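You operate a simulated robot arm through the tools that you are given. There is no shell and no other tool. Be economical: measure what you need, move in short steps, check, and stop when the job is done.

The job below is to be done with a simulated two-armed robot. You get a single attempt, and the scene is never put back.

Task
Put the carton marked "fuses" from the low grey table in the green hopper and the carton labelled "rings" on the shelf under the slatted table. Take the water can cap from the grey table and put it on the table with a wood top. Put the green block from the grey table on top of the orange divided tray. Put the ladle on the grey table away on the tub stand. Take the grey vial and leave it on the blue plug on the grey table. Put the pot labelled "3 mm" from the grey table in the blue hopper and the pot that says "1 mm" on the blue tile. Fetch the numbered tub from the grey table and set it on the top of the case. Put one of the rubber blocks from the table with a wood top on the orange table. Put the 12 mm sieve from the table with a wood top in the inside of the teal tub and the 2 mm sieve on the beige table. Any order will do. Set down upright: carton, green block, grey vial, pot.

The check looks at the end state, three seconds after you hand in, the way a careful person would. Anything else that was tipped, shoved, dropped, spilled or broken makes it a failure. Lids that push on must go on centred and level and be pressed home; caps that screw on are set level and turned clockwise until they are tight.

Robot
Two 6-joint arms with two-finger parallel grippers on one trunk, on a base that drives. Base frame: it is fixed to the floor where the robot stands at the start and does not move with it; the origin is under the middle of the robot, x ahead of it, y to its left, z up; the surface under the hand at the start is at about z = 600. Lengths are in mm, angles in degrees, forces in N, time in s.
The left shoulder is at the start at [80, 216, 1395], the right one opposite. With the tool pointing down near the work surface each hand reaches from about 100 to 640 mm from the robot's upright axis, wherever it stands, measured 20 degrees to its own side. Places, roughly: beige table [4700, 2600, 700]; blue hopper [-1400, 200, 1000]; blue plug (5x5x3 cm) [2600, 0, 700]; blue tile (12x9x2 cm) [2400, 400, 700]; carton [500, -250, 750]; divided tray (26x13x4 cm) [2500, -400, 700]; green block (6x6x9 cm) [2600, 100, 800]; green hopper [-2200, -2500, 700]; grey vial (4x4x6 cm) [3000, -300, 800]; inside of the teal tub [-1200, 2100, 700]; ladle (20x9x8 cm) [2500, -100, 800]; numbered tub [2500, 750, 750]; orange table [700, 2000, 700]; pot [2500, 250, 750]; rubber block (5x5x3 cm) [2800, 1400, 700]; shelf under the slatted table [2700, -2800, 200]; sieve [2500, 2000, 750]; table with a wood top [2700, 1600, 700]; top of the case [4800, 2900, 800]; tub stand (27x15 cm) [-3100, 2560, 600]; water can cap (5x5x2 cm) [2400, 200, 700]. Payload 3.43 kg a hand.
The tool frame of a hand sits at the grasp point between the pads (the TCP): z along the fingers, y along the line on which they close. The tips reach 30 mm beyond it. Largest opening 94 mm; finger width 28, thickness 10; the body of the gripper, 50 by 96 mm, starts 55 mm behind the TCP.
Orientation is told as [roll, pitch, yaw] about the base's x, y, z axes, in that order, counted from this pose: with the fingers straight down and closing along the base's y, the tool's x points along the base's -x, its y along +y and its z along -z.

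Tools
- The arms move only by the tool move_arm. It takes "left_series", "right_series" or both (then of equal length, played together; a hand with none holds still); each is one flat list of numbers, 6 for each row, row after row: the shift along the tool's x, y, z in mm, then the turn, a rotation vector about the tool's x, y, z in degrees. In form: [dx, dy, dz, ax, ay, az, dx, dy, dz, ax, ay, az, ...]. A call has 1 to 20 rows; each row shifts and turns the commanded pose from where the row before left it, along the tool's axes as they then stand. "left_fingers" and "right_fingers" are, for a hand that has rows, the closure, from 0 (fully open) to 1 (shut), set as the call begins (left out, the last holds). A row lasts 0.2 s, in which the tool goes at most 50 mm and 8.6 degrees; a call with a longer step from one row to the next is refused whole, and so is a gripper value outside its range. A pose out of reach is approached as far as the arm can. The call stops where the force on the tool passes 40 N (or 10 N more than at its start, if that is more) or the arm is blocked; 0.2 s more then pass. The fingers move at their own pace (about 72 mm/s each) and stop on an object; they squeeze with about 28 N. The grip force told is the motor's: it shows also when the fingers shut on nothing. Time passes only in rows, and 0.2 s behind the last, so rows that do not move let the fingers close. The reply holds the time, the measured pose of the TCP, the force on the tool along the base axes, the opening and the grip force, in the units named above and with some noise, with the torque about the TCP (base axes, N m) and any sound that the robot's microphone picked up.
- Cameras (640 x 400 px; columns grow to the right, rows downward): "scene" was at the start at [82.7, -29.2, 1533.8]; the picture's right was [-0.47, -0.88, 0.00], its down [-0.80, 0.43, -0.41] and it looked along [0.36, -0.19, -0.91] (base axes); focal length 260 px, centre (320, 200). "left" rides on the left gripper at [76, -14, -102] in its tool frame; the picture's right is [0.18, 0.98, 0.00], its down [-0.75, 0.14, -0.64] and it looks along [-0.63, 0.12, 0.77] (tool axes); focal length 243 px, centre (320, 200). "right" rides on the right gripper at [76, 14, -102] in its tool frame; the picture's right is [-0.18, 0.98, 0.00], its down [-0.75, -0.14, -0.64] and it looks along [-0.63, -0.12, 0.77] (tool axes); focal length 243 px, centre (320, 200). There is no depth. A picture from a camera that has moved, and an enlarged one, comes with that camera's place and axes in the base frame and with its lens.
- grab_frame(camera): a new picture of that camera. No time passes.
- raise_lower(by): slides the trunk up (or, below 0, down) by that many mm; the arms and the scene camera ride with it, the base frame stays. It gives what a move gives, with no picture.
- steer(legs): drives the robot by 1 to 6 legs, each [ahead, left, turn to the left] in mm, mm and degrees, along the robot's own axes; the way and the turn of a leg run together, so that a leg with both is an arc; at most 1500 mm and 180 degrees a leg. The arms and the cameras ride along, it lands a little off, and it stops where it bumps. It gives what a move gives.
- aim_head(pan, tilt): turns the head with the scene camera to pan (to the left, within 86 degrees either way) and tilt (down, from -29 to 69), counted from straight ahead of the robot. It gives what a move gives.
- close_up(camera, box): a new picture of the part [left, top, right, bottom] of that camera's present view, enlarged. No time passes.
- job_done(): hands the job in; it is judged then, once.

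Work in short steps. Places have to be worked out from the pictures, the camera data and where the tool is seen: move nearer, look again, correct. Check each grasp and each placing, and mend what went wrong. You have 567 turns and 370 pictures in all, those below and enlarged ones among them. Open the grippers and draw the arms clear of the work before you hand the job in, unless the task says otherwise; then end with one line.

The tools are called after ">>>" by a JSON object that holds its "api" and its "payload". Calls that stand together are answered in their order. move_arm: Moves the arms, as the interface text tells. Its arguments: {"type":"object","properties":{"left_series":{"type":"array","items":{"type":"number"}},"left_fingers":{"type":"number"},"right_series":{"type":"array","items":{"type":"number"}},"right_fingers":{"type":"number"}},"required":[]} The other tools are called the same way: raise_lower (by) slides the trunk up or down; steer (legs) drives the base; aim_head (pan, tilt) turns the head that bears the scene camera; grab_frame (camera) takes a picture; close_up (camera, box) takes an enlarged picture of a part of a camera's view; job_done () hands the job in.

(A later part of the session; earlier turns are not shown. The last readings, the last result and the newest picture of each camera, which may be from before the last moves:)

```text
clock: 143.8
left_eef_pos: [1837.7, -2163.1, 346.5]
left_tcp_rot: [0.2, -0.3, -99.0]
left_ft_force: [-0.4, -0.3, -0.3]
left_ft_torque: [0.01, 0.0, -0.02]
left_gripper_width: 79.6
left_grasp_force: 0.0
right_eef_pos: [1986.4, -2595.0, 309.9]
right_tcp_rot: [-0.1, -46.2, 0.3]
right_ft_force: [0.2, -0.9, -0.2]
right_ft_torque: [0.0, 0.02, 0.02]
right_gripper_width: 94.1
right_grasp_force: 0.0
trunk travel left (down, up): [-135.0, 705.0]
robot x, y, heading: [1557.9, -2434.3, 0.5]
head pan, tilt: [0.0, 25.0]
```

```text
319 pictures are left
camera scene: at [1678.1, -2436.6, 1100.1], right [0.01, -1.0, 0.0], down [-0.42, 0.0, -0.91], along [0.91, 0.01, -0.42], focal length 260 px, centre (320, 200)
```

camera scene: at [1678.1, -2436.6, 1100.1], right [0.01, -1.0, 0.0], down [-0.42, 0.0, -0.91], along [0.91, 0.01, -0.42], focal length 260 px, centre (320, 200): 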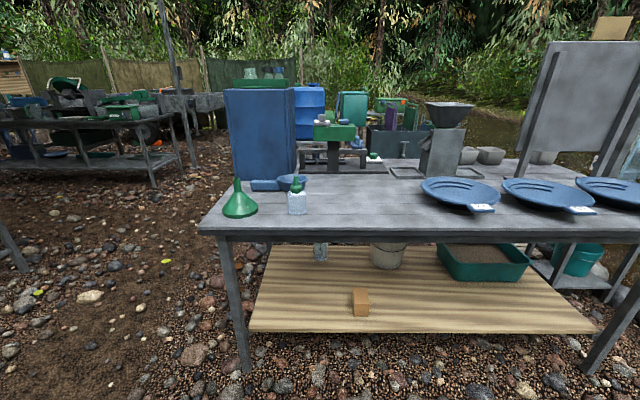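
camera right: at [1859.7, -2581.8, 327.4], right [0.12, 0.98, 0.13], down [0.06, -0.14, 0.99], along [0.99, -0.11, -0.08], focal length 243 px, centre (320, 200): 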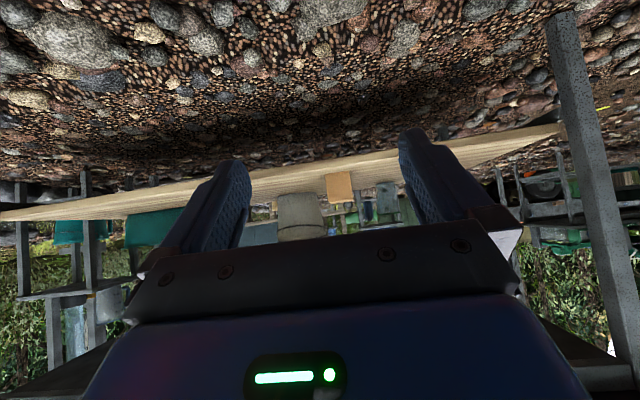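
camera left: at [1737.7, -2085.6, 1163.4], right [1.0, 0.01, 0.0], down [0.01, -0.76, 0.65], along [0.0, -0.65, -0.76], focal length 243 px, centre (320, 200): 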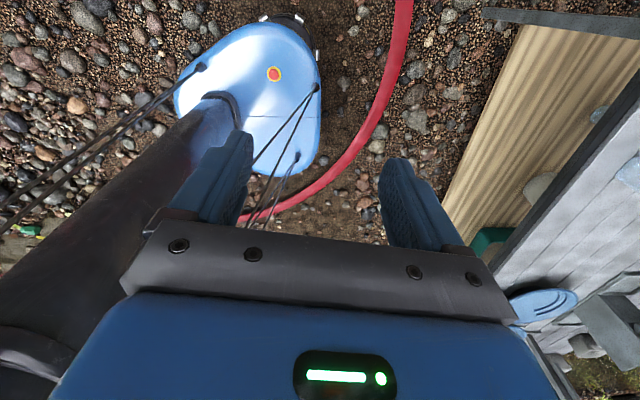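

RINGS stands upright on the shelf. Raise the trunk to working height, straighten both hands, and drive sideways to the grey table.

>>> {"api": "raise_lower", "payload": {"by": 400}}

>>> {"api": "raise_lower", "payload": {"by": 150}}

>>> {"api": "move_arm", "payload": {"left_series": [0, 0, 0, 0, 0, -8.2, 0, 0, 0, 0, 0, -8.2, 0, 0, 0, 0, 0, -8.2, 0, 0, 0, 0, 0, -8.2, 0, 0, 0, 0, 0, -8.2, 0, 0, 0, 0, 0, -8.2, 0, 0, 0, 0, 0, -8.2, 0, 0, 0, 0, 0, -8.2, 0, 0, 0, 0, 0, -8.2, 0, 0, 0, 0, 0, -8.2, 0, 0, 0, 0, 0, -8.2, 0, 0, 0, 0, 0, -8.2], "right_series": [0, 0, 0, 0, 7.6, 0, 0, 0, 0, 0, 7.6, 0, 0, 0, 0, 0, 7.6, 0, 0, 0, 0, 0, 7.6, 0, 0, 0, 0, 0, 7.6, 0, 0, 0, 0, 0, 7.6, 0, 0, 0, 0, 0, 0, 0, 0, 0, 0, 0, 0, 0, 0, 0, 0, 0, 0, 0, 0, 0, 0, 0, 0, 0, 0, 0, 0, 0, 0, 0, 0, 0, 0, 0, 0, 0], "left_fingers": 0}}

>>> {"api": "steer", "payload": {"legs": [[0, 1400, 0], [100, 1100, 0]]}}

>>> {"api": "aim_head", "payload": {"pan": 0, "tilt": 38}}

>>> {"api": "grab_frame", "payload": {"camera": "scene"}}

```text
clock: 147.7
left_eef_pos: [1838.1, -2162.4, 747.5]
left_tcp_rot: [0.0, -0.2, -99.1]
left_ft_force: [0.1, 1.0, 0.7]
left_ft_torque: [0.0, 0.0, -0.01]
left_gripper_width: 80.0
left_grasp_force: 0.0
right_eef_pos: [1986.3, -2595.2, 710.3]
right_tcp_rot: [-0.2, -45.9, 0.4]
right_ft_force: [0.1, 0.4, -0.2]
right_ft_torque: [-0.02, 0.01, -0.02]
right_gripper_width: 94.0
right_grasp_force: 0.0
trunk travel left (down, up): [-535.0, 305.0]
robot x, y, heading: [1558.3, -2433.3, 0.3]
head pan, tilt: [0.0, 25.0]
```

```text
clock: 149.4
left_eef_pos: [1837.6, -2162.7, 897.5]
left_tcp_rot: [-0.1, -0.2, -99.0]
left_ft_force: [-0.1, -0.2, 0.9]
left_ft_torque: [-0.01, -0.01, -0.01]
left_gripper_width: 79.7
left_grasp_force: 0.2
right_eef_pos: [1986.5, -2594.9, 860.1]
right_tcp_rot: [-0.2, -45.9, 0.3]
right_ft_force: [0.1, 0.1, -0.1]
right_ft_torque: [0.02, -0.01, -0.01]
right_gripper_width: 94.1
right_grasp_force: 0.1
trunk travel left (down, up): [-685.0, 155.0]
robot x, y, heading: [1555.1, -2441.5, 0.2]
head pan, tilt: [0.0, 25.0]
```

```text
clock: 152.0
left_eef_pos: [1837.9, -2163.4, 896.6]
left_tcp_rot: [-0.2, 0.0, -0.5]
left_ft_force: [0.4, -0.4, -0.2]
left_ft_torque: [0.02, 0.0, -0.03]
left_gripper_width: 94.0
left_grasp_force: 0.1
right_eef_pos: [1986.3, -2595.5, 860.2]
right_tcp_rot: [-0.2, -0.4, 0.3]
right_ft_force: [0.6, -0.1, 1.6]
right_ft_torque: [-0.02, 0.0, -0.01]
right_gripper_width: 93.9
right_grasp_force: 0.0
trunk travel left (down, up): [-685.0, 155.0]
robot x, y, heading: [1556.3, -2436.1, 0.1]
head pan, tilt: [0.0, 25.0]
```

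```text
clock: 164.4
left_eef_pos: [1942.9, 375.3, 898.0]
left_tcp_rot: [-0.2, 0.0, -1.1]
left_ft_force: [0.4, 0.5, 0.0]
left_ft_torque: [-0.02, -0.01, 0.04]
left_gripper_width: 94.0
left_grasp_force: 0.1
right_eef_pos: [2087.2, -58.2, 860.6]
right_tcp_rot: [-0.1, -0.4, -0.1]
right_ft_force: [-0.8, 0.1, 0.2]
right_ft_torque: [0.02, -0.02, 0.02]
right_gripper_width: 94.1
right_grasp_force: 0.0
trunk travel left (down, up): [-685.0, 155.0]
robot x, y, heading: [1661.3, 105.3, -0.2]
head pan, tilt: [0.0, 25.0]
```

```text
clock: 165.2
left_eef_pos: [1942.3, 375.7, 896.2]
left_tcp_rot: [-0.2, 0.0, -1.1]
left_ft_force: [-0.6, -0.1, 0.3]
left_ft_torque: [0.01, -0.02, -0.01]
left_gripper_width: 94.1
left_grasp_force: 0.1
right_eef_pos: [2087.7, -58.3, 860.5]
right_tcp_rot: [-0.1, -0.4, -0.1]
right_ft_force: [-1.0, -0.1, 0.5]
right_ft_torque: [-0.02, -0.01, -0.02]
right_gripper_width: 94.0
right_grasp_force: 0.0
trunk travel left (down, up): [-685.0, 155.0]
robot x, y, heading: [1658.7, 102.6, -0.2]
head pan, tilt: [0.0, 38.0]
```

```text
318 pictures are left
camera scene: at [1775.9, 104.2, 1629.8], right [0.0, -1.0, 0.0], down [-0.62, 0.0, -0.79], along [0.79, 0.0, -0.62], focal length 260 px, centre (320, 200)
```

scene: 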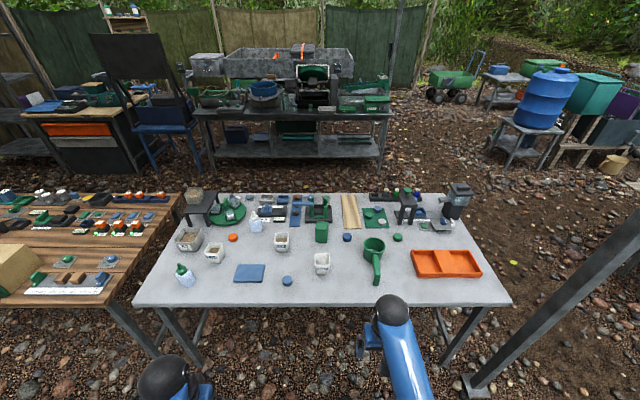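

Now zoom on the grey table in two halves to identify objects.

>>> {"api": "close_up", "payload": {"camera": "scene", "box": [130, 180, 330, 305]}}

>>> {"api": "close_up", "payload": {"camera": "scene", "box": [300, 180, 500, 305]}}

```text
3.20 times, centred on (230, 242) of scene
camera zoom: at [1775.9, 104.2, 1629.8], right [0.0, -1.0, 0.0], down [-0.62, 0.0, -0.79], along [0.79, 0.0, -0.62], focal length 833 px, centre (608, 64)
```

zoom: 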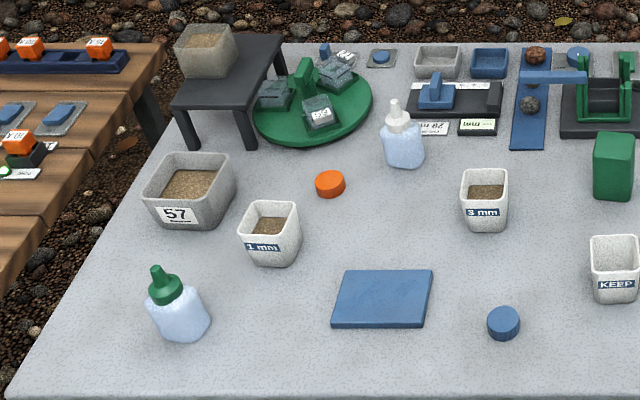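

```text
3.20 times, centred on (400, 242) of scene
camera zoom: at [1775.9, 104.2, 1629.8], right [0.0, -1.0, 0.0], down [-0.62, 0.0, -0.79], along [0.79, 0.0, -0.62], focal length 833 px, centre (64, 64)
```

zoom: 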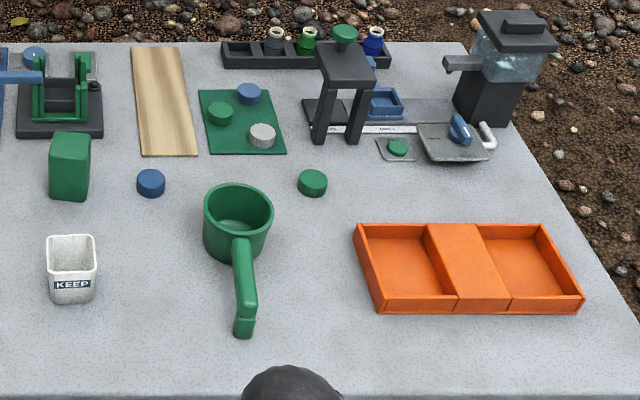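

Layout found: pots, tile, tub 57, cap at [2410,238], blue plug [2651,-26], green block [2658,97], tray [2480,-435], ladle [2548,-136], grey vial in the rack near [2930,-260]. Drive to the table in front of the 1 mm pot.

>>> {"api": "steer", "payload": {"legs": [[330, 250, 0]]}}

>>> {"api": "aim_head", "payload": {"pan": 0, "tilt": 60}}

>>> {"api": "grab_frame", "payload": {"camera": "scene"}}

>>> {"api": "grab_frame", "payload": {"camera": "left"}}

```text
clock: 167.7
left_eef_pos: [2277.4, 621.6, 897.9]
left_tcp_rot: [-0.2, 0.0, -1.6]
left_ft_force: [-0.3, -0.3, -0.1]
left_ft_torque: [0.01, -0.03, -0.01]
left_gripper_width: 94.1
left_grasp_force: 0.2
right_eef_pos: [2418.2, 187.8, 860.4]
right_tcp_rot: [-0.1, -0.5, -0.7]
right_ft_force: [-0.4, 0.4, 0.1]
right_ft_torque: [0.0, -0.01, -0.01]
right_gripper_width: 93.8
right_grasp_force: 0.1
trunk travel left (down, up): [-685.0, 155.0]
robot x, y, heading: [1997.5, 358.5, -0.4]
head pan, tilt: [0.0, 38.0]
```

```text
clock: 168.6
left_eef_pos: [2278.1, 623.3, 898.2]
left_tcp_rot: [-0.3, 0.0, -1.7]
left_ft_force: [-0.4, 0.3, 0.2]
left_ft_torque: [0.02, -0.01, 0.01]
left_gripper_width: 94.2
left_grasp_force: 0.1
right_eef_pos: [2418.5, 187.8, 859.9]
right_tcp_rot: [-0.1, -0.4, -0.7]
right_ft_force: [0.0, 0.0, 0.6]
right_ft_torque: [0.0, 0.01, -0.01]
right_gripper_width: 93.7
right_grasp_force: 0.0
trunk travel left (down, up): [-685.0, 155.0]
robot x, y, heading: [1994.2, 355.7, -0.5]
head pan, tilt: [0.0, 60.0]
```

```text
315 pictures are left
camera scene: at [2088.8, 352.7, 1600.0], right [-0.01, -1.0, 0.0], down [-0.87, 0.01, -0.5], along [0.5, -0.01, -0.87], focal length 260 px, centre (320, 200)
```

scene: 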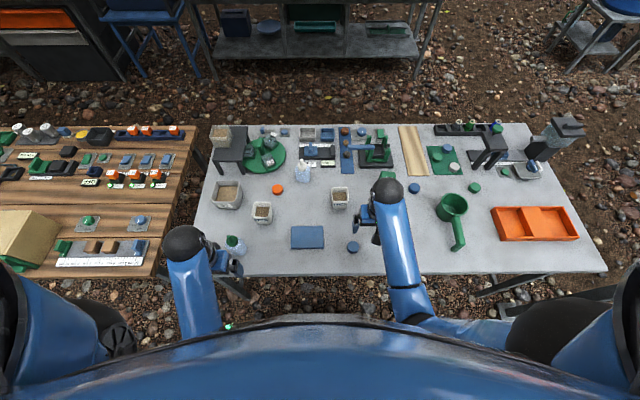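

```text
314 pictures are left
camera left: at [2201.9, 610.3, 1000.2], right [-0.16, 0.99, 0.0], down [0.76, 0.12, 0.64], along [0.63, 0.1, -0.77], focal length 243 px, centre (320, 200)
```

left: 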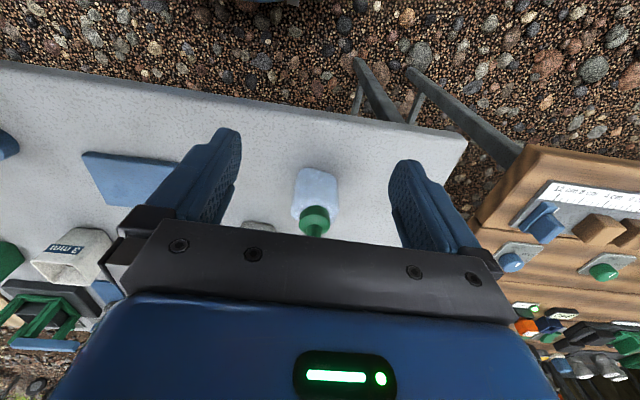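

Move the left hand above the 1 mm pot and look down.

>>> {"api": "move_arm", "payload": {"left_series": [-43, -9.2, 0, 0, 0, 0, -43, -9.2, 0, 0, 0, 0, -43, -9.2, 0, 0, 0, 0, -43, -9.2, 0, 0, 0, 0, -43, -9.2, 0, 0, 0, 0, -43, -9.2, 0, 0, 0, 0]}}

>>> {"api": "grab_frame", "payload": {"camera": "left"}}

>>> {"api": "grab_frame", "payload": {"camera": "right"}}

```text
clock: 170.0
left_eef_pos: [2532.2, 557.4, 887.9]
left_tcp_rot: [-0.2, 0.1, -1.6]
left_ft_force: [0.7, 0.0, -0.6]
left_ft_torque: [-0.01, 0.02, -0.02]
left_gripper_width: 94.4
left_grasp_force: 0.1
left hand out of reach, approached as far as the arm can: row 1
right_eef_pos: [2419.6, 187.3, 859.7]
right_tcp_rot: [-0.1, -0.4, -0.7]
right_ft_force: [-0.3, 0.9, 0.4]
right_ft_torque: [0.0, 0.02, -0.02]
right_gripper_width: 94.2
right_grasp_force: 0.0
trunk travel left (down, up): [-685.0, 155.0]
robot x, y, heading: [1991.6, 352.9, -0.7]
head pan, tilt: [0.0, 60.0]
```

```text
313 pictures are left
camera left: at [2456.6, 544.6, 992.0], right [-0.16, 0.99, 0.0], down [0.76, 0.12, 0.64], along [0.63, 0.1, -0.77], focal length 243 px, centre (320, 200)
```

left: 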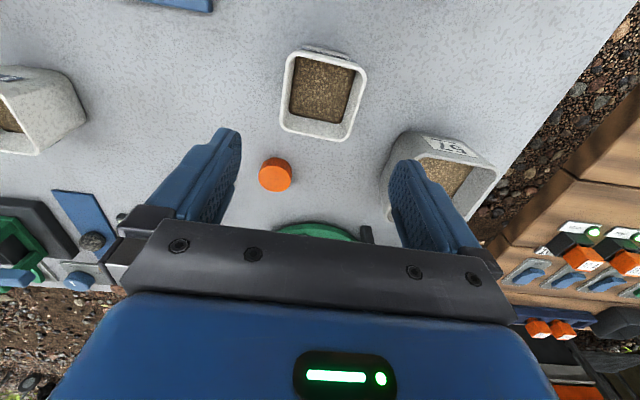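

```text
312 pictures are left
camera right: at [2343.6, 202.6, 962.5], right [0.2, 0.98, 0.0], down [0.75, -0.15, 0.65], along [0.63, -0.13, -0.76], focal length 243 px, centre (320, 200)
```

right: 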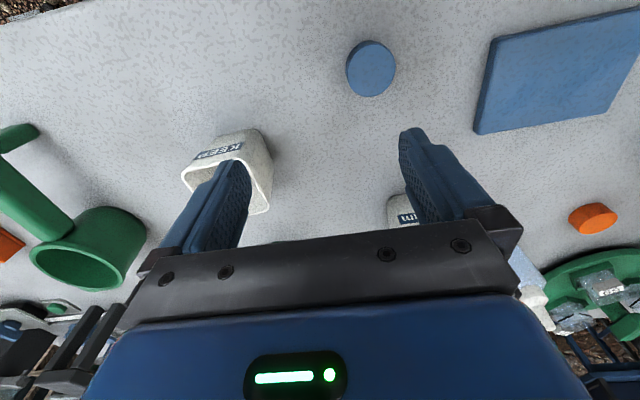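

Pot centre ≈[2521,556], rim ≈780, yaw≈0. Lift right hand clear, lower trunk 60, then position over the pot.

>>> {"api": "move_arm", "payload": {"left_series": [11, -1, 0, 0, 0, 0, 0, 0, 0, 0, 0, 0], "right_series": [20, 0, -35, 0, 0, 0, 20, 0, -35, 0, 0, 0]}}

>>> {"api": "raise_lower", "payload": {"by": -60}}

>>> {"api": "grab_frame", "payload": {"camera": "left"}}

```text
clock: 170.6
left_eef_pos: [2518.7, 557.2, 890.1]
left_tcp_rot: [-0.2, 0.0, -1.5]
left_ft_force: [-0.2, -0.4, 0.0]
left_ft_torque: [-0.01, -0.01, 0.0]
left_gripper_width: 93.8
left_grasp_force: 0.0
right_eef_pos: [2384.7, 188.0, 889.4]
right_tcp_rot: [0.1, -0.6, -0.7]
right_ft_force: [-0.4, -0.5, 0.7]
right_ft_torque: [0.02, -0.02, -0.02]
right_gripper_width: 93.9
right_grasp_force: 0.0
right hand out of reach, approached as far as the arm can: row 1, 2
trunk travel left (down, up): [-685.0, 155.0]
robot x, y, heading: [1992.2, 349.6, -0.6]
head pan, tilt: [0.0, 60.0]
```

```text
clock: 171.6
left_eef_pos: [2520.4, 557.7, 830.1]
left_tcp_rot: [-0.2, 0.1, -1.6]
left_ft_force: [0.4, 0.3, 0.3]
left_ft_torque: [0.02, 0.0, -0.03]
left_gripper_width: 94.3
left_grasp_force: 0.1
right_eef_pos: [2384.4, 189.3, 828.4]
right_tcp_rot: [-0.1, -0.6, -0.7]
right_ft_force: [-0.7, 0.2, -0.1]
right_ft_torque: [-0.02, 0.01, 0.04]
right_gripper_width: 94.2
right_grasp_force: 0.1
trunk travel left (down, up): [-625.0, 215.0]
robot x, y, heading: [1994.4, 351.5, -0.6]
head pan, tilt: [0.0, 60.0]
```

```text
311 pictures are left
camera left: at [2443.8, 545.6, 933.1], right [-0.16, 0.99, 0.0], down [0.76, 0.12, 0.64], along [0.63, 0.1, -0.77], focal length 243 px, centre (320, 200)
```

left: 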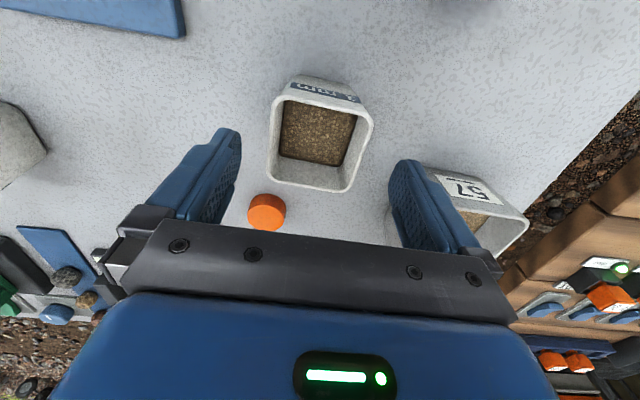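

Aligned. Descend to z≈748 and close on the pot.

>>> {"api": "move_arm", "payload": {"left_series": [0, 0, 30, 0, 0, 0, 0, 0, 30, 0, 0, 0, 0, 0, 22, 0, 0, 0, 0, 0, 0, 0, 0, 0]}}

>>> {"api": "move_arm", "payload": {"left_series": [0, 0, 0, 0, 0, 0, 0, 0, 0, 0, 0, 0, 0, 0, 0, 0, 0, 0], "left_fingers": 1}}

>>> {"api": "grab_frame", "payload": {"camera": "left"}}

```text
clock: 172.6
left_eef_pos: [2519.9, 556.2, 749.9]
left_tcp_rot: [-0.3, -0.2, -1.5]
left_ft_force: [-3.8, 1.6, 18.4]
left_ft_torque: [0.95, 0.34, 0.06]
left_gripper_width: 94.2
left_grasp_force: 0.0
right_eef_pos: [2383.0, 187.8, 829.9]
right_tcp_rot: [0.0, -0.7, -0.7]
right_ft_force: [0.5, -0.7, -0.3]
right_ft_torque: [-0.01, -0.02, -0.02]
right_gripper_width: 94.1
right_grasp_force: 0.0
trunk travel left (down, up): [-625.0, 215.0]
robot x, y, heading: [1992.7, 358.5, -0.6]
head pan, tilt: [0.0, 60.0]
```

```text
clock: 173.4
left_eef_pos: [2521.7, 558.3, 749.7]
left_tcp_rot: [0.0, -0.3, -1.4]
left_ft_force: [3.1, 15.3, 26.3]
left_ft_torque: [1.45, 0.23, -0.24]
left_gripper_width: 66.1
left_grasp_force: 28.2
right_eef_pos: [2383.3, 189.1, 830.4]
right_tcp_rot: [-0.1, -0.7, -0.8]
right_ft_force: [0.1, 0.2, 0.2]
right_ft_torque: [0.0, 0.04, 0.02]
right_gripper_width: 93.8
right_grasp_force: 0.0
trunk travel left (down, up): [-625.0, 215.0]
robot x, y, heading: [1993.3, 357.6, -0.6]
head pan, tilt: [0.0, 60.0]
```

```text
310 pictures are left
camera left: at [2444.2, 545.8, 852.9], right [-0.16, 0.99, 0.0], down [0.75, 0.12, 0.65], along [0.64, 0.1, -0.76], focal length 243 px, centre (320, 200)
```

left: 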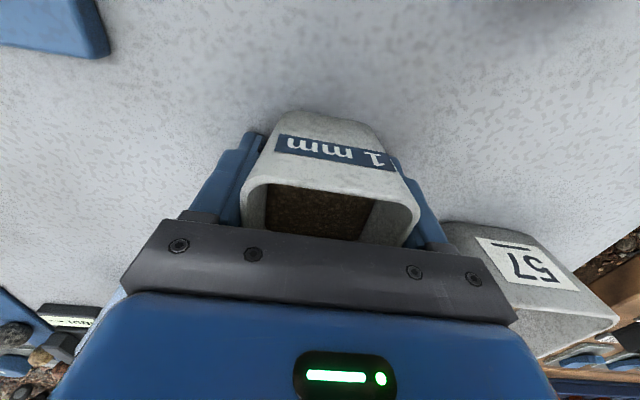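

Gripped (66 mm); tips were on the table, so the surface is ≈719. Lift 70 and carry over the tile at [2436,388].

>>> {"api": "move_arm", "payload": {"left_series": [0, 0, -25, 0, 0, 0, 0, 0, -45, 0, 0, 0, 16.5, -34.5, 0, 0, 0, 0, 16.5, -34.5, 0, 0, 0, 0, 16.5, -34.5, 0, 0, 0, 0, 16.5, -34.5, 0, 0, 0, 0, 16.5, -34.5, 0, 0, 0, 0, 0, 0, 0, 0, 0, 0]}}

>>> {"api": "grab_frame", "payload": {"camera": "left"}}

>>> {"api": "grab_frame", "payload": {"camera": "right"}}

```text
clock: 175.2
left_eef_pos: [2432.5, 387.8, 816.7]
left_tcp_rot: [-0.3, 0.0, -1.6]
left_ft_force: [0.1, -0.1, -3.7]
left_ft_torque: [0.02, 0.02, -0.01]
left_gripper_width: 66.2
left_grasp_force: 28.0
right_eef_pos: [2385.9, 189.4, 829.4]
right_tcp_rot: [-0.1, -0.5, -0.7]
right_ft_force: [0.0, 0.0, 0.7]
right_ft_torque: [-0.02, 0.0, 0.0]
right_gripper_width: 94.1
right_grasp_force: 0.1
trunk travel left (down, up): [-625.0, 215.0]
robot x, y, heading: [1995.3, 354.2, -0.5]
head pan, tilt: [0.0, 60.0]
```

```text
309 pictures are left
camera left: at [2356.6, 374.8, 919.9], right [-0.16, 0.99, 0.0], down [0.76, 0.12, 0.64], along [0.63, 0.1, -0.77], focal length 243 px, centre (320, 200)
```

left: 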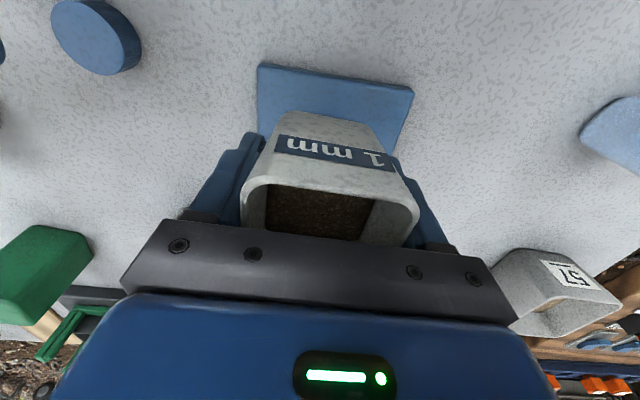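

```text
308 pictures are left
camera right: at [2308.8, 203.8, 931.5], right [0.2, 0.98, 0.0], down [0.75, -0.15, 0.65], along [0.64, -0.13, -0.76], focal length 243 px, centre (320, 200)
```

right: 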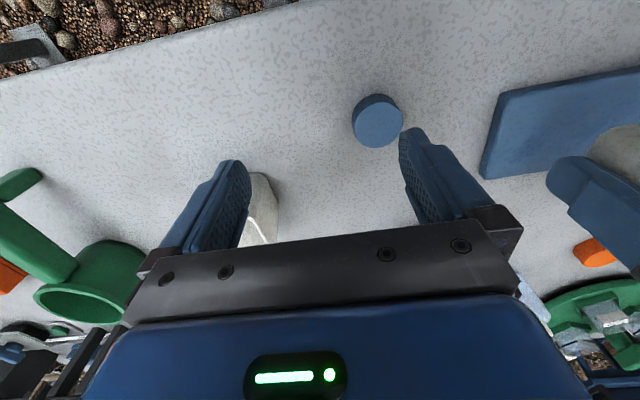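

Tile centre ≈[2440,392]. Small correction and guarded lowering.

>>> {"api": "move_arm", "payload": {"left_series": [-6, 4, 15, 0, 0, 0, 0, 0, 15, 0, 0, 0, 0, 0, 8, 0, 0, 0, 0, 0, 3, 0, 0, 0, 0, 0, 2, 0, 0, 0, 0, 0, 2, 0, 0, 0, 0, 0, 2, 0, 0, 0, 0, 0, 2, 0, 0, 0, 0, 0, 2, 0, 0, 0]}}

>>> {"api": "grab_frame", "payload": {"camera": "left"}}

```text
clock: 177.2
left_eef_pos: [2438.0, 391.6, 767.0]
left_tcp_rot: [-0.2, 0.1, -1.6]
left_ft_force: [0.2, 0.3, -2.9]
left_ft_torque: [0.0, 0.03, -0.02]
left_gripper_width: 66.1
left_grasp_force: 27.9
right_eef_pos: [2384.7, 187.9, 828.6]
right_tcp_rot: [-0.2, -0.6, -0.7]
right_ft_force: [0.3, -0.1, -0.8]
right_ft_torque: [-0.02, -0.05, -0.02]
right_gripper_width: 94.1
right_grasp_force: 0.0
trunk travel left (down, up): [-625.0, 215.0]
robot x, y, heading: [1993.6, 354.4, -0.5]
head pan, tilt: [0.0, 60.0]
```

```text
307 pictures are left
camera left: at [2362.6, 379.0, 870.3], right [-0.16, 0.99, 0.0], down [0.76, 0.12, 0.64], along [0.63, 0.1, -0.77], focal length 243 px, centre (320, 200)
```

left: 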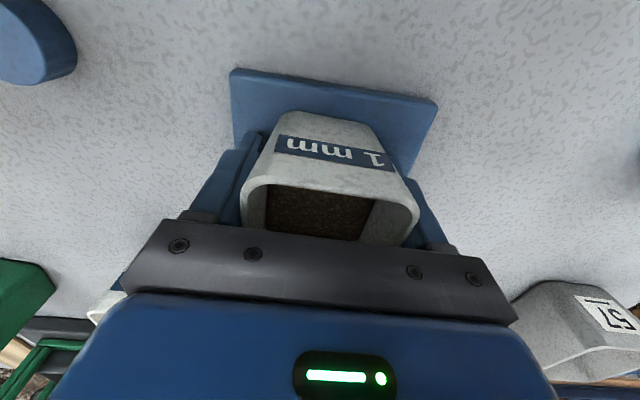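

No contact yet; continue in 2 mm steps.

>>> {"api": "move_arm", "payload": {"left_series": [0, 0, 2, 0, 0, 0, 0, 0, 2, 0, 0, 0, 0, 0, 2, 0, 0, 0, 0, 0, 2, 0, 0, 0, 0, 0, 2, 0, 0, 0, 0, 0, 2, 0, 0, 0, 0, 0, 2, 0, 0, 0, 0, 0, 2, 0, 0, 0]}}

```text
clock: 178.3
left_eef_pos: [2440.3, 391.2, 764.8]
left_tcp_rot: [-0.3, -0.6, -1.5]
left_ft_force: [-9.6, 1.0, 23.9]
left_ft_torque: [0.8, 0.66, 0.25]
left_gripper_width: 66.2
left_grasp_force: 27.9
right_eef_pos: [2382.6, 189.2, 829.6]
right_tcp_rot: [-0.1, -0.8, -0.6]
right_ft_force: [-0.1, -0.1, -0.3]
right_ft_torque: [0.03, 0.02, -0.01]
right_gripper_width: 94.3
right_grasp_force: 0.2
trunk travel left (down, up): [-625.0, 215.0]
robot x, y, heading: [1990.2, 354.2, -0.7]
head pan, tilt: [0.0, 60.0]
stopped in row 5 (left hand): the force on the tool passed its limit at 43 N (the readings are from after the stop); the commanded pose is now the measured one
```

Contact. Open and lift away.

>>> {"api": "move_arm", "payload": {"left_series": [0, 0, -1, 0, 0, 0, 0, 0, 0, 0, 0, 0, 0, 0, 0, 0, 0, 0], "left_fingers": 0}}

>>> {"api": "move_arm", "payload": {"left_series": [0, 0, -15, 0, 0, 0, 0, 0, -35, 0, 0, 0, 0, 0, -35, 0, 0, 0]}}

>>> {"api": "grab_frame", "payload": {"camera": "left"}}

```text
clock: 179.1
left_eef_pos: [2441.8, 389.8, 764.0]
left_tcp_rot: [-0.3, -0.5, -1.6]
left_ft_force: [3.7, -5.9, 18.5]
left_ft_torque: [0.76, 0.06, -0.13]
left_gripper_width: 90.3
left_grasp_force: 0.1
right_eef_pos: [2383.2, 188.9, 829.1]
right_tcp_rot: [0.0, -0.8, -0.7]
right_ft_force: [0.5, 0.2, 0.1]
right_ft_torque: [0.0, -0.01, -0.01]
right_gripper_width: 94.0
right_grasp_force: 0.1
trunk travel left (down, up): [-625.0, 215.0]
robot x, y, heading: [1990.8, 353.2, -0.5]
head pan, tilt: [0.0, 60.0]
```

```text
clock: 179.9
left_eef_pos: [2440.5, 392.5, 843.9]
left_tcp_rot: [-0.4, -0.5, -1.5]
left_ft_force: [0.2, -0.2, -1.1]
left_ft_torque: [-0.03, 0.0, -0.02]
left_gripper_width: 93.9
left_grasp_force: 0.1
left hand out of reach, approached as far as the arm can: row 3
right_eef_pos: [2385.9, 188.9, 829.0]
right_tcp_rot: [0.0, -0.6, -0.7]
right_ft_force: [-0.1, -0.6, -0.6]
right_ft_torque: [0.0, 0.01, 0.02]
right_gripper_width: 94.1
right_grasp_force: 0.0
trunk travel left (down, up): [-625.0, 215.0]
robot x, y, heading: [1990.2, 355.0, -0.3]
head pan, tilt: [0.0, 60.0]
```

```text
306 pictures are left
camera left: at [2363.9, 380.6, 946.4], right [-0.16, 0.99, -0.01], down [0.75, 0.13, 0.65], along [0.64, 0.1, -0.76], focal length 243 px, centre (320, 200)
```

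left: 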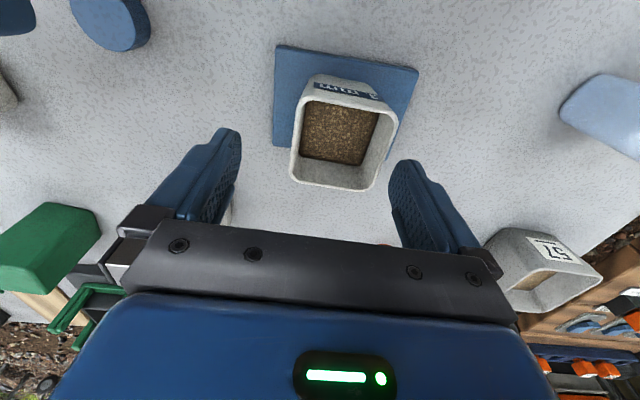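

Pot stands on the tile. Next the green block with the right hand: shift robot to y≈200, a bit nearer.

>>> {"api": "raise_lower", "payload": {"by": 40}}

>>> {"api": "steer", "payload": {"legs": [[60, -140, 0.4]]}}

>>> {"api": "grab_frame", "payload": {"camera": "right"}}

```text
clock: 180.8
left_eef_pos: [2442.0, 390.9, 884.1]
left_tcp_rot: [-0.4, -0.5, -1.6]
left_ft_force: [-0.8, 0.4, 0.6]
left_ft_torque: [-0.02, -0.01, 0.01]
left_gripper_width: 94.0
left_grasp_force: 0.1
right_eef_pos: [2384.2, 189.9, 868.7]
right_tcp_rot: [-0.2, -0.6, -0.5]
right_ft_force: [-1.0, 0.2, 0.0]
right_ft_torque: [0.05, -0.01, 0.03]
right_gripper_width: 93.9
right_grasp_force: 0.0
trunk travel left (down, up): [-665.0, 175.0]
robot x, y, heading: [1991.8, 357.0, -0.6]
head pan, tilt: [0.0, 60.0]
```

```text
clock: 182.2
left_eef_pos: [2498.1, 254.4, 884.2]
left_tcp_rot: [-0.4, -0.5, -1.2]
left_ft_force: [0.9, -0.4, -0.8]
left_ft_torque: [-0.03, -0.03, 0.01]
left_gripper_width: 94.0
left_grasp_force: 0.0
right_eef_pos: [2441.8, 49.9, 869.9]
right_tcp_rot: [-0.2, -0.5, -0.4]
right_ft_force: [0.2, 0.1, 0.2]
right_ft_torque: [-0.01, -0.02, 0.0]
right_gripper_width: 94.0
right_grasp_force: 0.0
trunk travel left (down, up): [-665.0, 175.0]
robot x, y, heading: [2052.1, 214.6, -0.0]
head pan, tilt: [0.0, 60.0]
```

```text
305 pictures are left
camera right: at [2366.0, 64.1, 972.2], right [0.19, 0.98, 0.0], down [0.75, -0.14, 0.65], along [0.64, -0.12, -0.76], focal length 243 px, centre (320, 200)
```

right: 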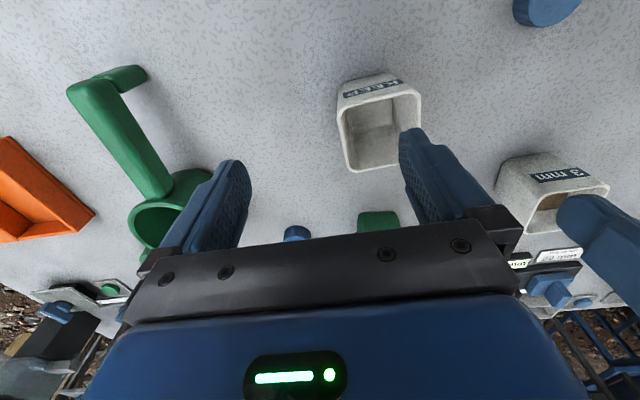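

Move the right hand forward toward the block to see it fully.

>>> {"api": "move_arm", "payload": {"right_series": [-38, 10, 0, 0, 0, 0, -38, 10, 0, 0, 0, 0, -38, 10, 0, 0, 0, 0, -38, 10, 0, 0, 0, 0]}}

>>> {"api": "grab_frame", "payload": {"camera": "right"}}

```text
clock: 183.2
left_eef_pos: [2499.7, 253.4, 882.8]
left_tcp_rot: [-0.4, -0.4, -1.3]
left_ft_force: [0.1, 0.8, 1.0]
left_ft_torque: [0.0, 0.0, -0.01]
left_gripper_width: 94.3
left_grasp_force: 0.1
right_eef_pos: [2595.0, 86.7, 869.8]
right_tcp_rot: [0.0, -0.5, -0.4]
right_ft_force: [-1.1, 0.7, -0.3]
right_ft_torque: [-0.01, 0.01, -0.04]
right_gripper_width: 94.1
right_grasp_force: 0.1
trunk travel left (down, up): [-665.0, 175.0]
robot x, y, heading: [2046.8, 212.2, -0.3]
head pan, tilt: [0.0, 60.0]
```

```text
304 pictures are left
camera right: at [2519.5, 101.8, 972.6], right [0.19, 0.98, 0.0], down [0.75, -0.15, 0.65], along [0.64, -0.12, -0.76], focal length 243 px, centre (320, 200)
```

right: 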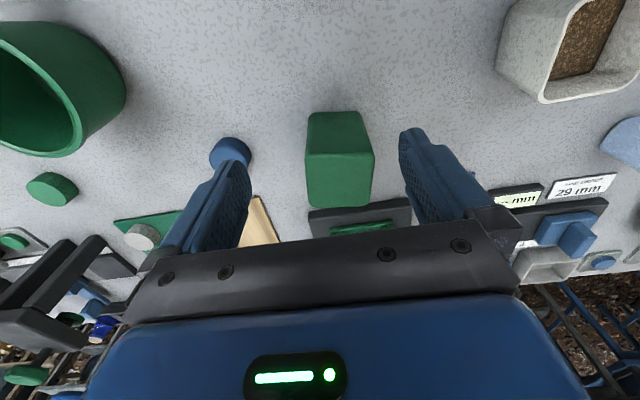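

Block centre ≈[2640,97]. Move over and descend.

>>> {"api": "move_arm", "payload": {"right_series": [-23, 5, 0, 0, 0, 0, -22, 5, 0, 0, 0, 0, 0, 0, 20, 0, 0, 0, 0, 0, 20, 0, 0, 0]}}

>>> {"api": "grab_frame", "payload": {"camera": "right"}}

```text
clock: 184.2
left_eef_pos: [2499.1, 252.1, 883.8]
left_tcp_rot: [-0.4, -0.5, -1.3]
left_ft_force: [0.5, 0.3, 0.1]
left_ft_torque: [0.01, 0.0, 0.0]
left_gripper_width: 94.2
left_grasp_force: 0.0
right_eef_pos: [2641.8, 96.3, 831.3]
right_tcp_rot: [-0.1, -0.6, -0.4]
right_ft_force: [-0.2, -0.1, -1.0]
right_ft_torque: [-0.01, -0.01, 0.0]
right_gripper_width: 93.9
right_grasp_force: 0.2
trunk travel left (down, up): [-665.0, 175.0]
robot x, y, heading: [2050.5, 215.1, -0.5]
head pan, tilt: [0.0, 60.0]
```

```text
303 pictures are left
camera right: at [2564.1, 111.0, 933.7], right [0.19, 0.98, 0.0], down [0.75, -0.15, 0.65], along [0.64, -0.12, -0.76], focal length 243 px, centre (320, 200)
```

right: 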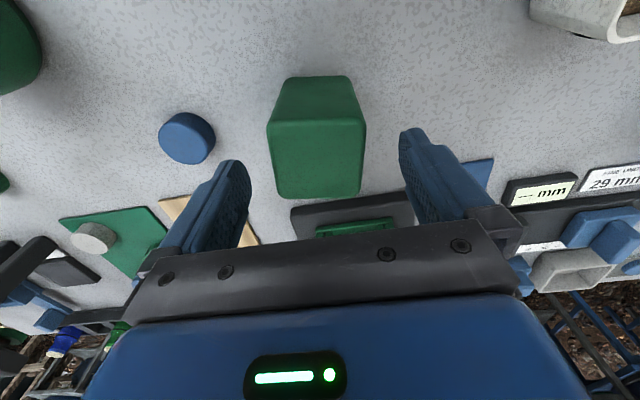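

Centered. Descend and close.

>>> {"api": "move_arm", "payload": {"right_series": [0, 0, 25, 0, 0, 0, 0, 0, 25, 0, 0, 0, 0, 0, 13, 0, 0, 0]}}

>>> {"api": "move_arm", "payload": {"right_series": [0, 0, 0, 0, 0, 0, 0, 0, 0, 0, 0, 0, 0, 0, 0, 0, 0, 0], "right_fingers": 1}}

>>> {"api": "move_arm", "payload": {"right_series": [0, 0, -25, 0, 0, 0, 0, 0, -45, 0, 0, 0, 0, 0, -40, 0, 0, 0, 40, 0, 0, 0, 0, 0, 40, 0, 0, 0, 0, 0, 40, 0, 0, 0, 0, 0]}}

>>> {"api": "grab_frame", "payload": {"camera": "right"}}

```text
clock: 184.9
left_eef_pos: [2499.4, 252.2, 884.1]
left_tcp_rot: [-0.4, -0.5, -1.3]
left_ft_force: [-0.3, 0.3, -0.5]
left_ft_torque: [0.02, -0.02, 0.02]
left_gripper_width: 94.0
left_grasp_force: 0.1
right_eef_pos: [2641.5, 96.6, 767.8]
right_tcp_rot: [0.1, -0.6, -0.4]
right_ft_force: [0.5, -0.9, 0.9]
right_ft_torque: [0.0, -0.03, 0.05]
right_gripper_width: 94.3
right_grasp_force: 0.1
trunk travel left (down, up): [-665.0, 175.0]
robot x, y, heading: [2050.5, 207.0, 0.1]
head pan, tilt: [0.0, 60.0]
```

```text
clock: 185.8
left_eef_pos: [2498.5, 250.7, 884.4]
left_tcp_rot: [-0.4, -0.5, -1.4]
left_ft_force: [-0.3, 0.0, -0.8]
left_ft_torque: [0.04, -0.01, 0.01]
left_gripper_width: 94.0
left_grasp_force: 0.0
right_eef_pos: [2641.1, 94.7, 768.5]
right_tcp_rot: [0.1, -0.6, -0.3]
right_ft_force: [0.4, -0.4, 2.0]
right_ft_torque: [-0.09, -0.1, -0.02]
right_gripper_width: 61.6
right_grasp_force: 28.4
trunk travel left (down, up): [-665.0, 175.0]
robot x, y, heading: [2051.6, 208.5, -0.3]
head pan, tilt: [0.0, 60.0]
```

```text
clock: 187.2
left_eef_pos: [2498.4, 252.0, 883.5]
left_tcp_rot: [-0.3, -0.5, -1.3]
left_ft_force: [-0.8, 0.2, 0.1]
left_ft_torque: [0.01, -0.01, 0.0]
left_gripper_width: 94.2
left_grasp_force: 0.0
right_eef_pos: [2518.0, 96.9, 876.7]
right_tcp_rot: [0.0, -0.7, -0.3]
right_ft_force: [-0.5, 0.5, -2.0]
right_ft_torque: [0.0, -0.01, 0.01]
right_gripper_width: 61.3
right_grasp_force: 28.1
trunk travel left (down, up): [-665.0, 175.0]
robot x, y, heading: [2048.7, 210.0, -0.1]
head pan, tilt: [0.0, 60.0]
```

```text
302 pictures are left
camera right: at [2441.7, 111.4, 978.7], right [0.19, 0.98, 0.0], down [0.75, -0.15, 0.65], along [0.64, -0.12, -0.76], focal length 243 px, centre (320, 200)
```

right: 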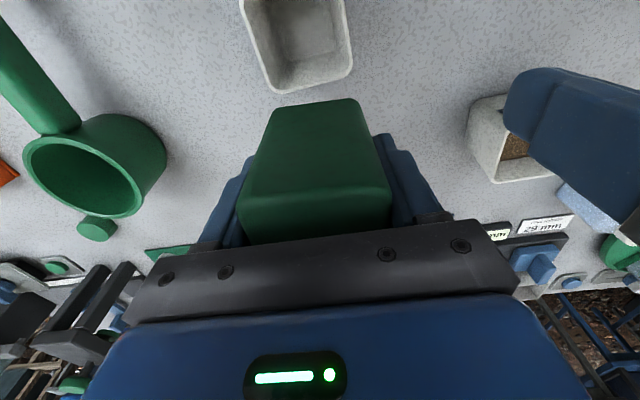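

Block held. Drive sideways right to the tray.

>>> {"api": "steer", "payload": {"legs": [[-20, -490, 0]]}}

>>> {"api": "grab_frame", "payload": {"camera": "right"}}

>>> {"api": "grab_frame", "payload": {"camera": "scene"}}

```text
clock: 190.1
left_eef_pos: [2475.5, -246.1, 883.1]
left_tcp_rot: [-0.4, -0.4, -1.4]
left_ft_force: [0.2, 0.9, -0.9]
left_ft_torque: [0.0, -0.01, 0.02]
left_gripper_width: 93.9
left_grasp_force: 0.0
right_eef_pos: [2496.0, -401.5, 875.9]
right_tcp_rot: [-0.1, -0.7, -0.5]
right_ft_force: [-0.4, 0.2, -1.4]
right_ft_torque: [-0.02, 0.02, -0.02]
right_gripper_width: 60.8
right_grasp_force: 27.8
trunk travel left (down, up): [-665.0, 175.0]
robot x, y, heading: [2028.5, -285.2, -0.6]
head pan, tilt: [0.0, 60.0]
```

```text
301 pictures are left
camera right: at [2419.7, -386.9, 978.3], right [0.19, 0.98, 0.0], down [0.75, -0.15, 0.65], along [0.64, -0.13, -0.76], focal length 243 px, centre (320, 200)
```

right: 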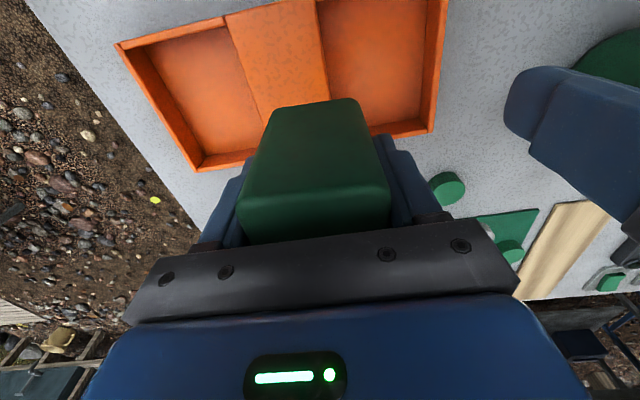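

```text
300 pictures are left
camera scene: at [2123.0, -287.1, 1580.0], right [-0.01, -1.0, 0.0], down [-0.87, 0.01, -0.5], along [0.5, -0.01, -0.87], focal length 260 px, centre (320, 200)
```

scene: 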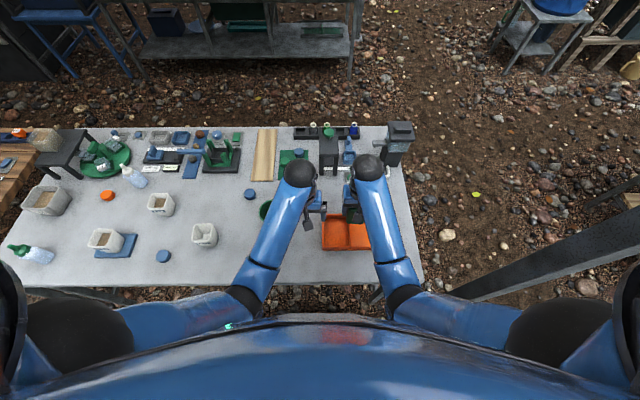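

Tray's central bridge centre ≈[2478,-424]. Move over it, lower partly, and look.

>>> {"api": "move_arm", "payload": {"right_series": [18, -22.5, 0, 0, 0, 0, 0, 0, 25, 0, 0, 0, 0, 0, 17, 0, 0, 0]}}

>>> {"api": "grab_frame", "payload": {"camera": "right"}}

>>> {"api": "close_up", "payload": {"camera": "scene", "box": [270, 140, 430, 260]}}

```text
clock: 190.9
left_eef_pos: [2476.5, -248.1, 883.0]
left_tcp_rot: [-0.4, -0.6, -1.3]
left_ft_force: [-0.8, -0.9, 0.4]
left_ft_torque: [0.02, -0.01, -0.01]
left_gripper_width: 93.9
left_grasp_force: 0.1
right_eef_pos: [2478.5, -424.7, 832.5]
right_tcp_rot: [0.0, -0.6, -0.5]
right_ft_force: [0.5, 0.2, -1.1]
right_ft_torque: [0.0, 0.01, -0.04]
right_gripper_width: 60.7
right_grasp_force: 27.9
trunk travel left (down, up): [-665.0, 175.0]
robot x, y, heading: [2027.5, -284.8, -0.6]
head pan, tilt: [0.0, 60.0]
```

```text
299 pictures are left
camera right: at [2402.6, -409.4, 935.3], right [0.19, 0.98, 0.0], down [0.75, -0.15, 0.65], along [0.64, -0.12, -0.76], focal length 243 px, centre (320, 200)
```

right: 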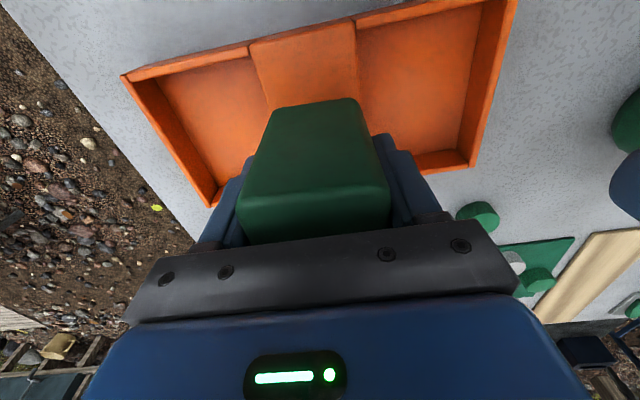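

```text
3.33 times, centred on (350, 200) of scene
camera zoom: at [2123.6, -288.9, 1579.9], right [-0.01, -1.0, 0.0], down [-0.87, 0.01, -0.5], along [0.5, 0.0, -0.87], focal length 868 px, centre (220, 200)
```

zoom: 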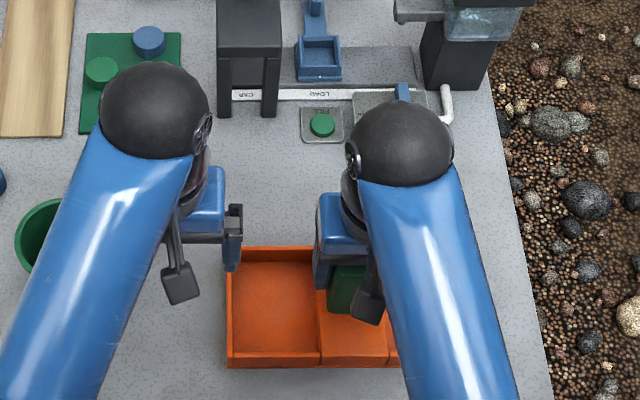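

Aligned with the bridge. Guarded lowering.

>>> {"api": "move_arm", "payload": {"right_series": [0, 0, 8, 0, 0, 0, 0, 0, 6, 0, 0, 0, 0, 0, 3, 0, 0, 0, 0, 0, 2, 0, 0, 0, 0, 0, 2, 0, 0, 0, 0, 0, 2, 0, 0, 0, 0, 0, 2, 0, 0, 0, 0, 0, 2, 0, 0, 0, 0, 0, 2, 0, 0, 0, 0, 0, 2, 0, 0, 0]}}

>>> {"api": "grab_frame", "payload": {"camera": "right"}}

```text
clock: 193.1
left_eef_pos: [2472.6, -246.9, 884.6]
left_tcp_rot: [-0.3, -0.5, -1.4]
left_ft_force: [0.6, 0.8, 0.3]
left_ft_torque: [-0.01, 0.02, -0.02]
left_gripper_width: 93.9
left_grasp_force: 0.0
right_eef_pos: [2479.8, -425.2, 804.5]
right_tcp_rot: [0.1, -0.8, -0.6]
right_ft_force: [-0.3, -2.7, 15.4]
right_ft_torque: [0.21, 0.19, -0.1]
right_gripper_width: 60.5
right_grasp_force: 27.6
trunk travel left (down, up): [-665.0, 175.0]
robot x, y, heading: [2025.4, -289.3, -0.3]
head pan, tilt: [0.0, 60.0]
```

```text
297 pictures are left
camera right: at [2402.1, -410.7, 907.0], right [0.19, 0.98, 0.0], down [0.74, -0.15, 0.65], along [0.64, -0.12, -0.76], focal length 243 px, centre (320, 200)
```

right: 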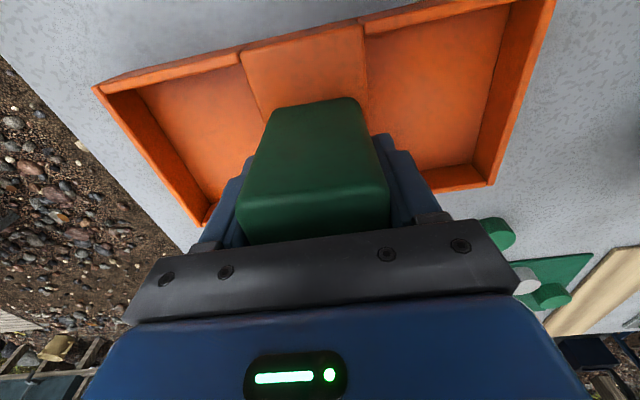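

Contact at the expected height. Open and lift.

>>> {"api": "move_arm", "payload": {"right_series": [0, 0, 0, 0, 0, 0, 0, 0, 0, 0, 0, 0, 0, 0, 0, 0, 0, 0], "right_fingers": 0}}

>>> {"api": "move_arm", "payload": {"right_series": [0, 0, -20, 0, 0, 0, 0, 0, -40, 0, 0, 0, 0, 0, -30, 0, 0, 0]}}

>>> {"api": "grab_frame", "payload": {"camera": "right"}}

```text
clock: 193.9
left_eef_pos: [2475.8, -246.5, 883.5]
left_tcp_rot: [-0.4, -0.4, -1.3]
left_ft_force: [-0.1, 0.0, -0.7]
left_ft_torque: [0.0, 0.0, -0.01]
left_gripper_width: 93.9
left_grasp_force: 0.1
right_eef_pos: [2479.6, -425.5, 801.6]
right_tcp_rot: [0.0, -0.6, -0.5]
right_ft_force: [-0.6, 0.3, -0.6]
right_ft_torque: [0.04, -0.01, 0.0]
right_gripper_width: 94.2
right_grasp_force: 0.1
trunk travel left (down, up): [-665.0, 175.0]
robot x, y, heading: [2026.3, -286.3, -0.3]
head pan, tilt: [0.0, 60.0]
```

```text
clock: 194.7
left_eef_pos: [2476.0, -247.2, 884.4]
left_tcp_rot: [-0.4, -0.5, -1.5]
left_ft_force: [0.1, -0.2, 0.4]
left_ft_torque: [-0.02, 0.01, 0.01]
left_gripper_width: 94.0
left_grasp_force: 0.1
right_eef_pos: [2480.7, -423.0, 878.8]
right_tcp_rot: [0.0, -0.6, -0.5]
right_ft_force: [-0.8, 0.3, -0.4]
right_ft_torque: [-0.03, 0.03, -0.03]
right_gripper_width: 93.8
right_grasp_force: 0.1
right hand out of reach, approached as far as the arm can: row 3
trunk travel left (down, up): [-665.0, 175.0]
robot x, y, heading: [2027.0, -288.8, -0.5]
head pan, tilt: [0.0, 60.0]
```

```text
296 pictures are left
camera right: at [2403.7, -408.2, 981.0], right [0.19, 0.98, 0.0], down [0.74, -0.15, 0.65], along [0.64, -0.12, -0.76], focal length 243 px, centre (320, 200)
```

right: 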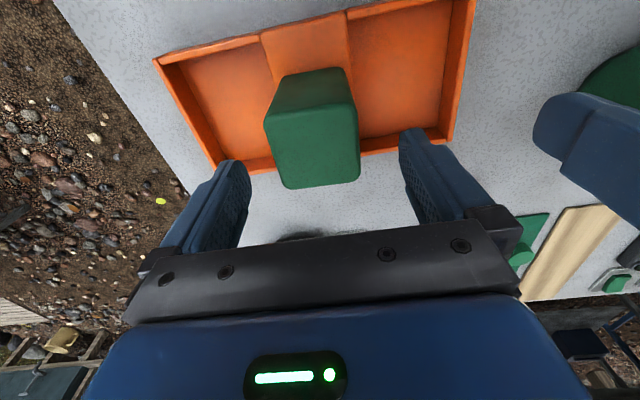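

Green block is on the tray's bridge. Next the blue cap at ≈[2402,233] with the right hand.

>>> {"api": "steer", "payload": {"legs": [[-30, 655, 0.3]]}}

>>> {"api": "grab_frame", "payload": {"camera": "right"}}

>>> {"api": "grab_frame", "payload": {"camera": "scene"}}

```text
clock: 198.4
left_eef_pos: [2445.9, 421.1, 883.1]
left_tcp_rot: [-0.4, -0.5, -0.6]
left_ft_force: [0.0, 0.3, -0.5]
left_ft_torque: [0.02, -0.01, 0.02]
left_gripper_width: 94.1
left_grasp_force: 0.0
right_eef_pos: [2453.1, 244.6, 878.7]
right_tcp_rot: [0.0, -0.6, 0.3]
right_ft_force: [-0.1, -0.8, 0.9]
right_ft_torque: [0.03, 0.02, -0.01]
right_gripper_width: 93.8
right_grasp_force: 0.1
trunk travel left (down, up): [-665.0, 175.0]
robot x, y, heading: [1996.2, 379.1, 0.4]
head pan, tilt: [0.0, 60.0]
```

```text
295 pictures are left
camera right: at [2375.6, 258.4, 980.5], right [0.18, 0.98, 0.0], down [0.75, -0.14, 0.65], along [0.64, -0.11, -0.76], focal length 243 px, centre (320, 200)
```

right: 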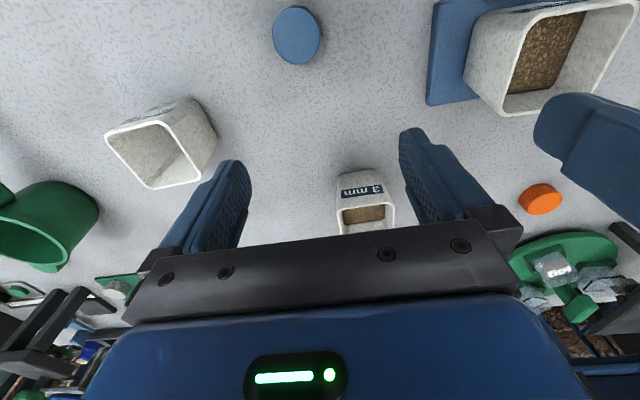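

```text
294 pictures are left
camera scene: at [2092.9, 373.5, 1580.0], right [0.01, -1.0, 0.0], down [-0.87, -0.01, -0.5], along [0.5, 0.0, -0.87], focal length 260 px, centre (320, 200)
```

scene: 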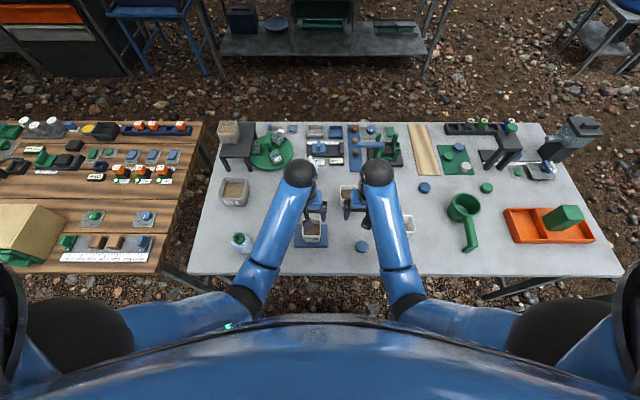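

Cap at ≈[2398,234]. Move above and lower part-way.

>>> {"api": "move_arm", "payload": {"right_series": [27, -5, 0, 0, 0, 0, 28, -5.5, 0, 0, 0, 0, 0, 0, 40, 0, 0, 0, 0, 0, 40, 0, 0, 0]}}

>>> {"api": "grab_frame", "payload": {"camera": "right"}}

```text
clock: 199.4
left_eef_pos: [2444.3, 421.0, 885.1]
left_tcp_rot: [-0.4, -0.5, -0.5]
left_ft_force: [-0.4, 0.1, 0.1]
left_ft_torque: [0.0, -0.01, -0.05]
left_gripper_width: 94.0
left_grasp_force: 0.0
right_eef_pos: [2399.2, 233.1, 789.3]
right_tcp_rot: [0.1, -0.8, 0.3]
right_ft_force: [0.3, -0.5, 0.4]
right_ft_torque: [0.01, 0.0, -0.01]
right_gripper_width: 93.9
right_grasp_force: 0.1
right hand out of reach, approached as far as the arm can: row 1, 2
trunk travel left (down, up): [-665.0, 175.0]
robot x, y, heading: [1996.6, 374.3, 0.3]
head pan, tilt: [0.0, 60.0]
```

```text
293 pictures are left
camera right: at [2322.5, 247.3, 891.3], right [0.18, 0.98, 0.0], down [0.75, -0.14, 0.65], along [0.64, -0.11, -0.76], focal length 243 px, centre (320, 200)
```

right: 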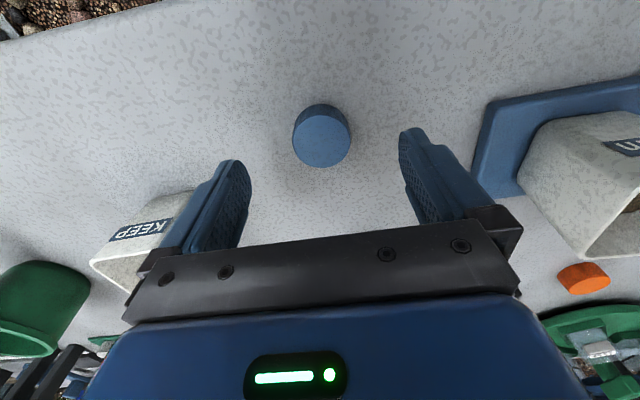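

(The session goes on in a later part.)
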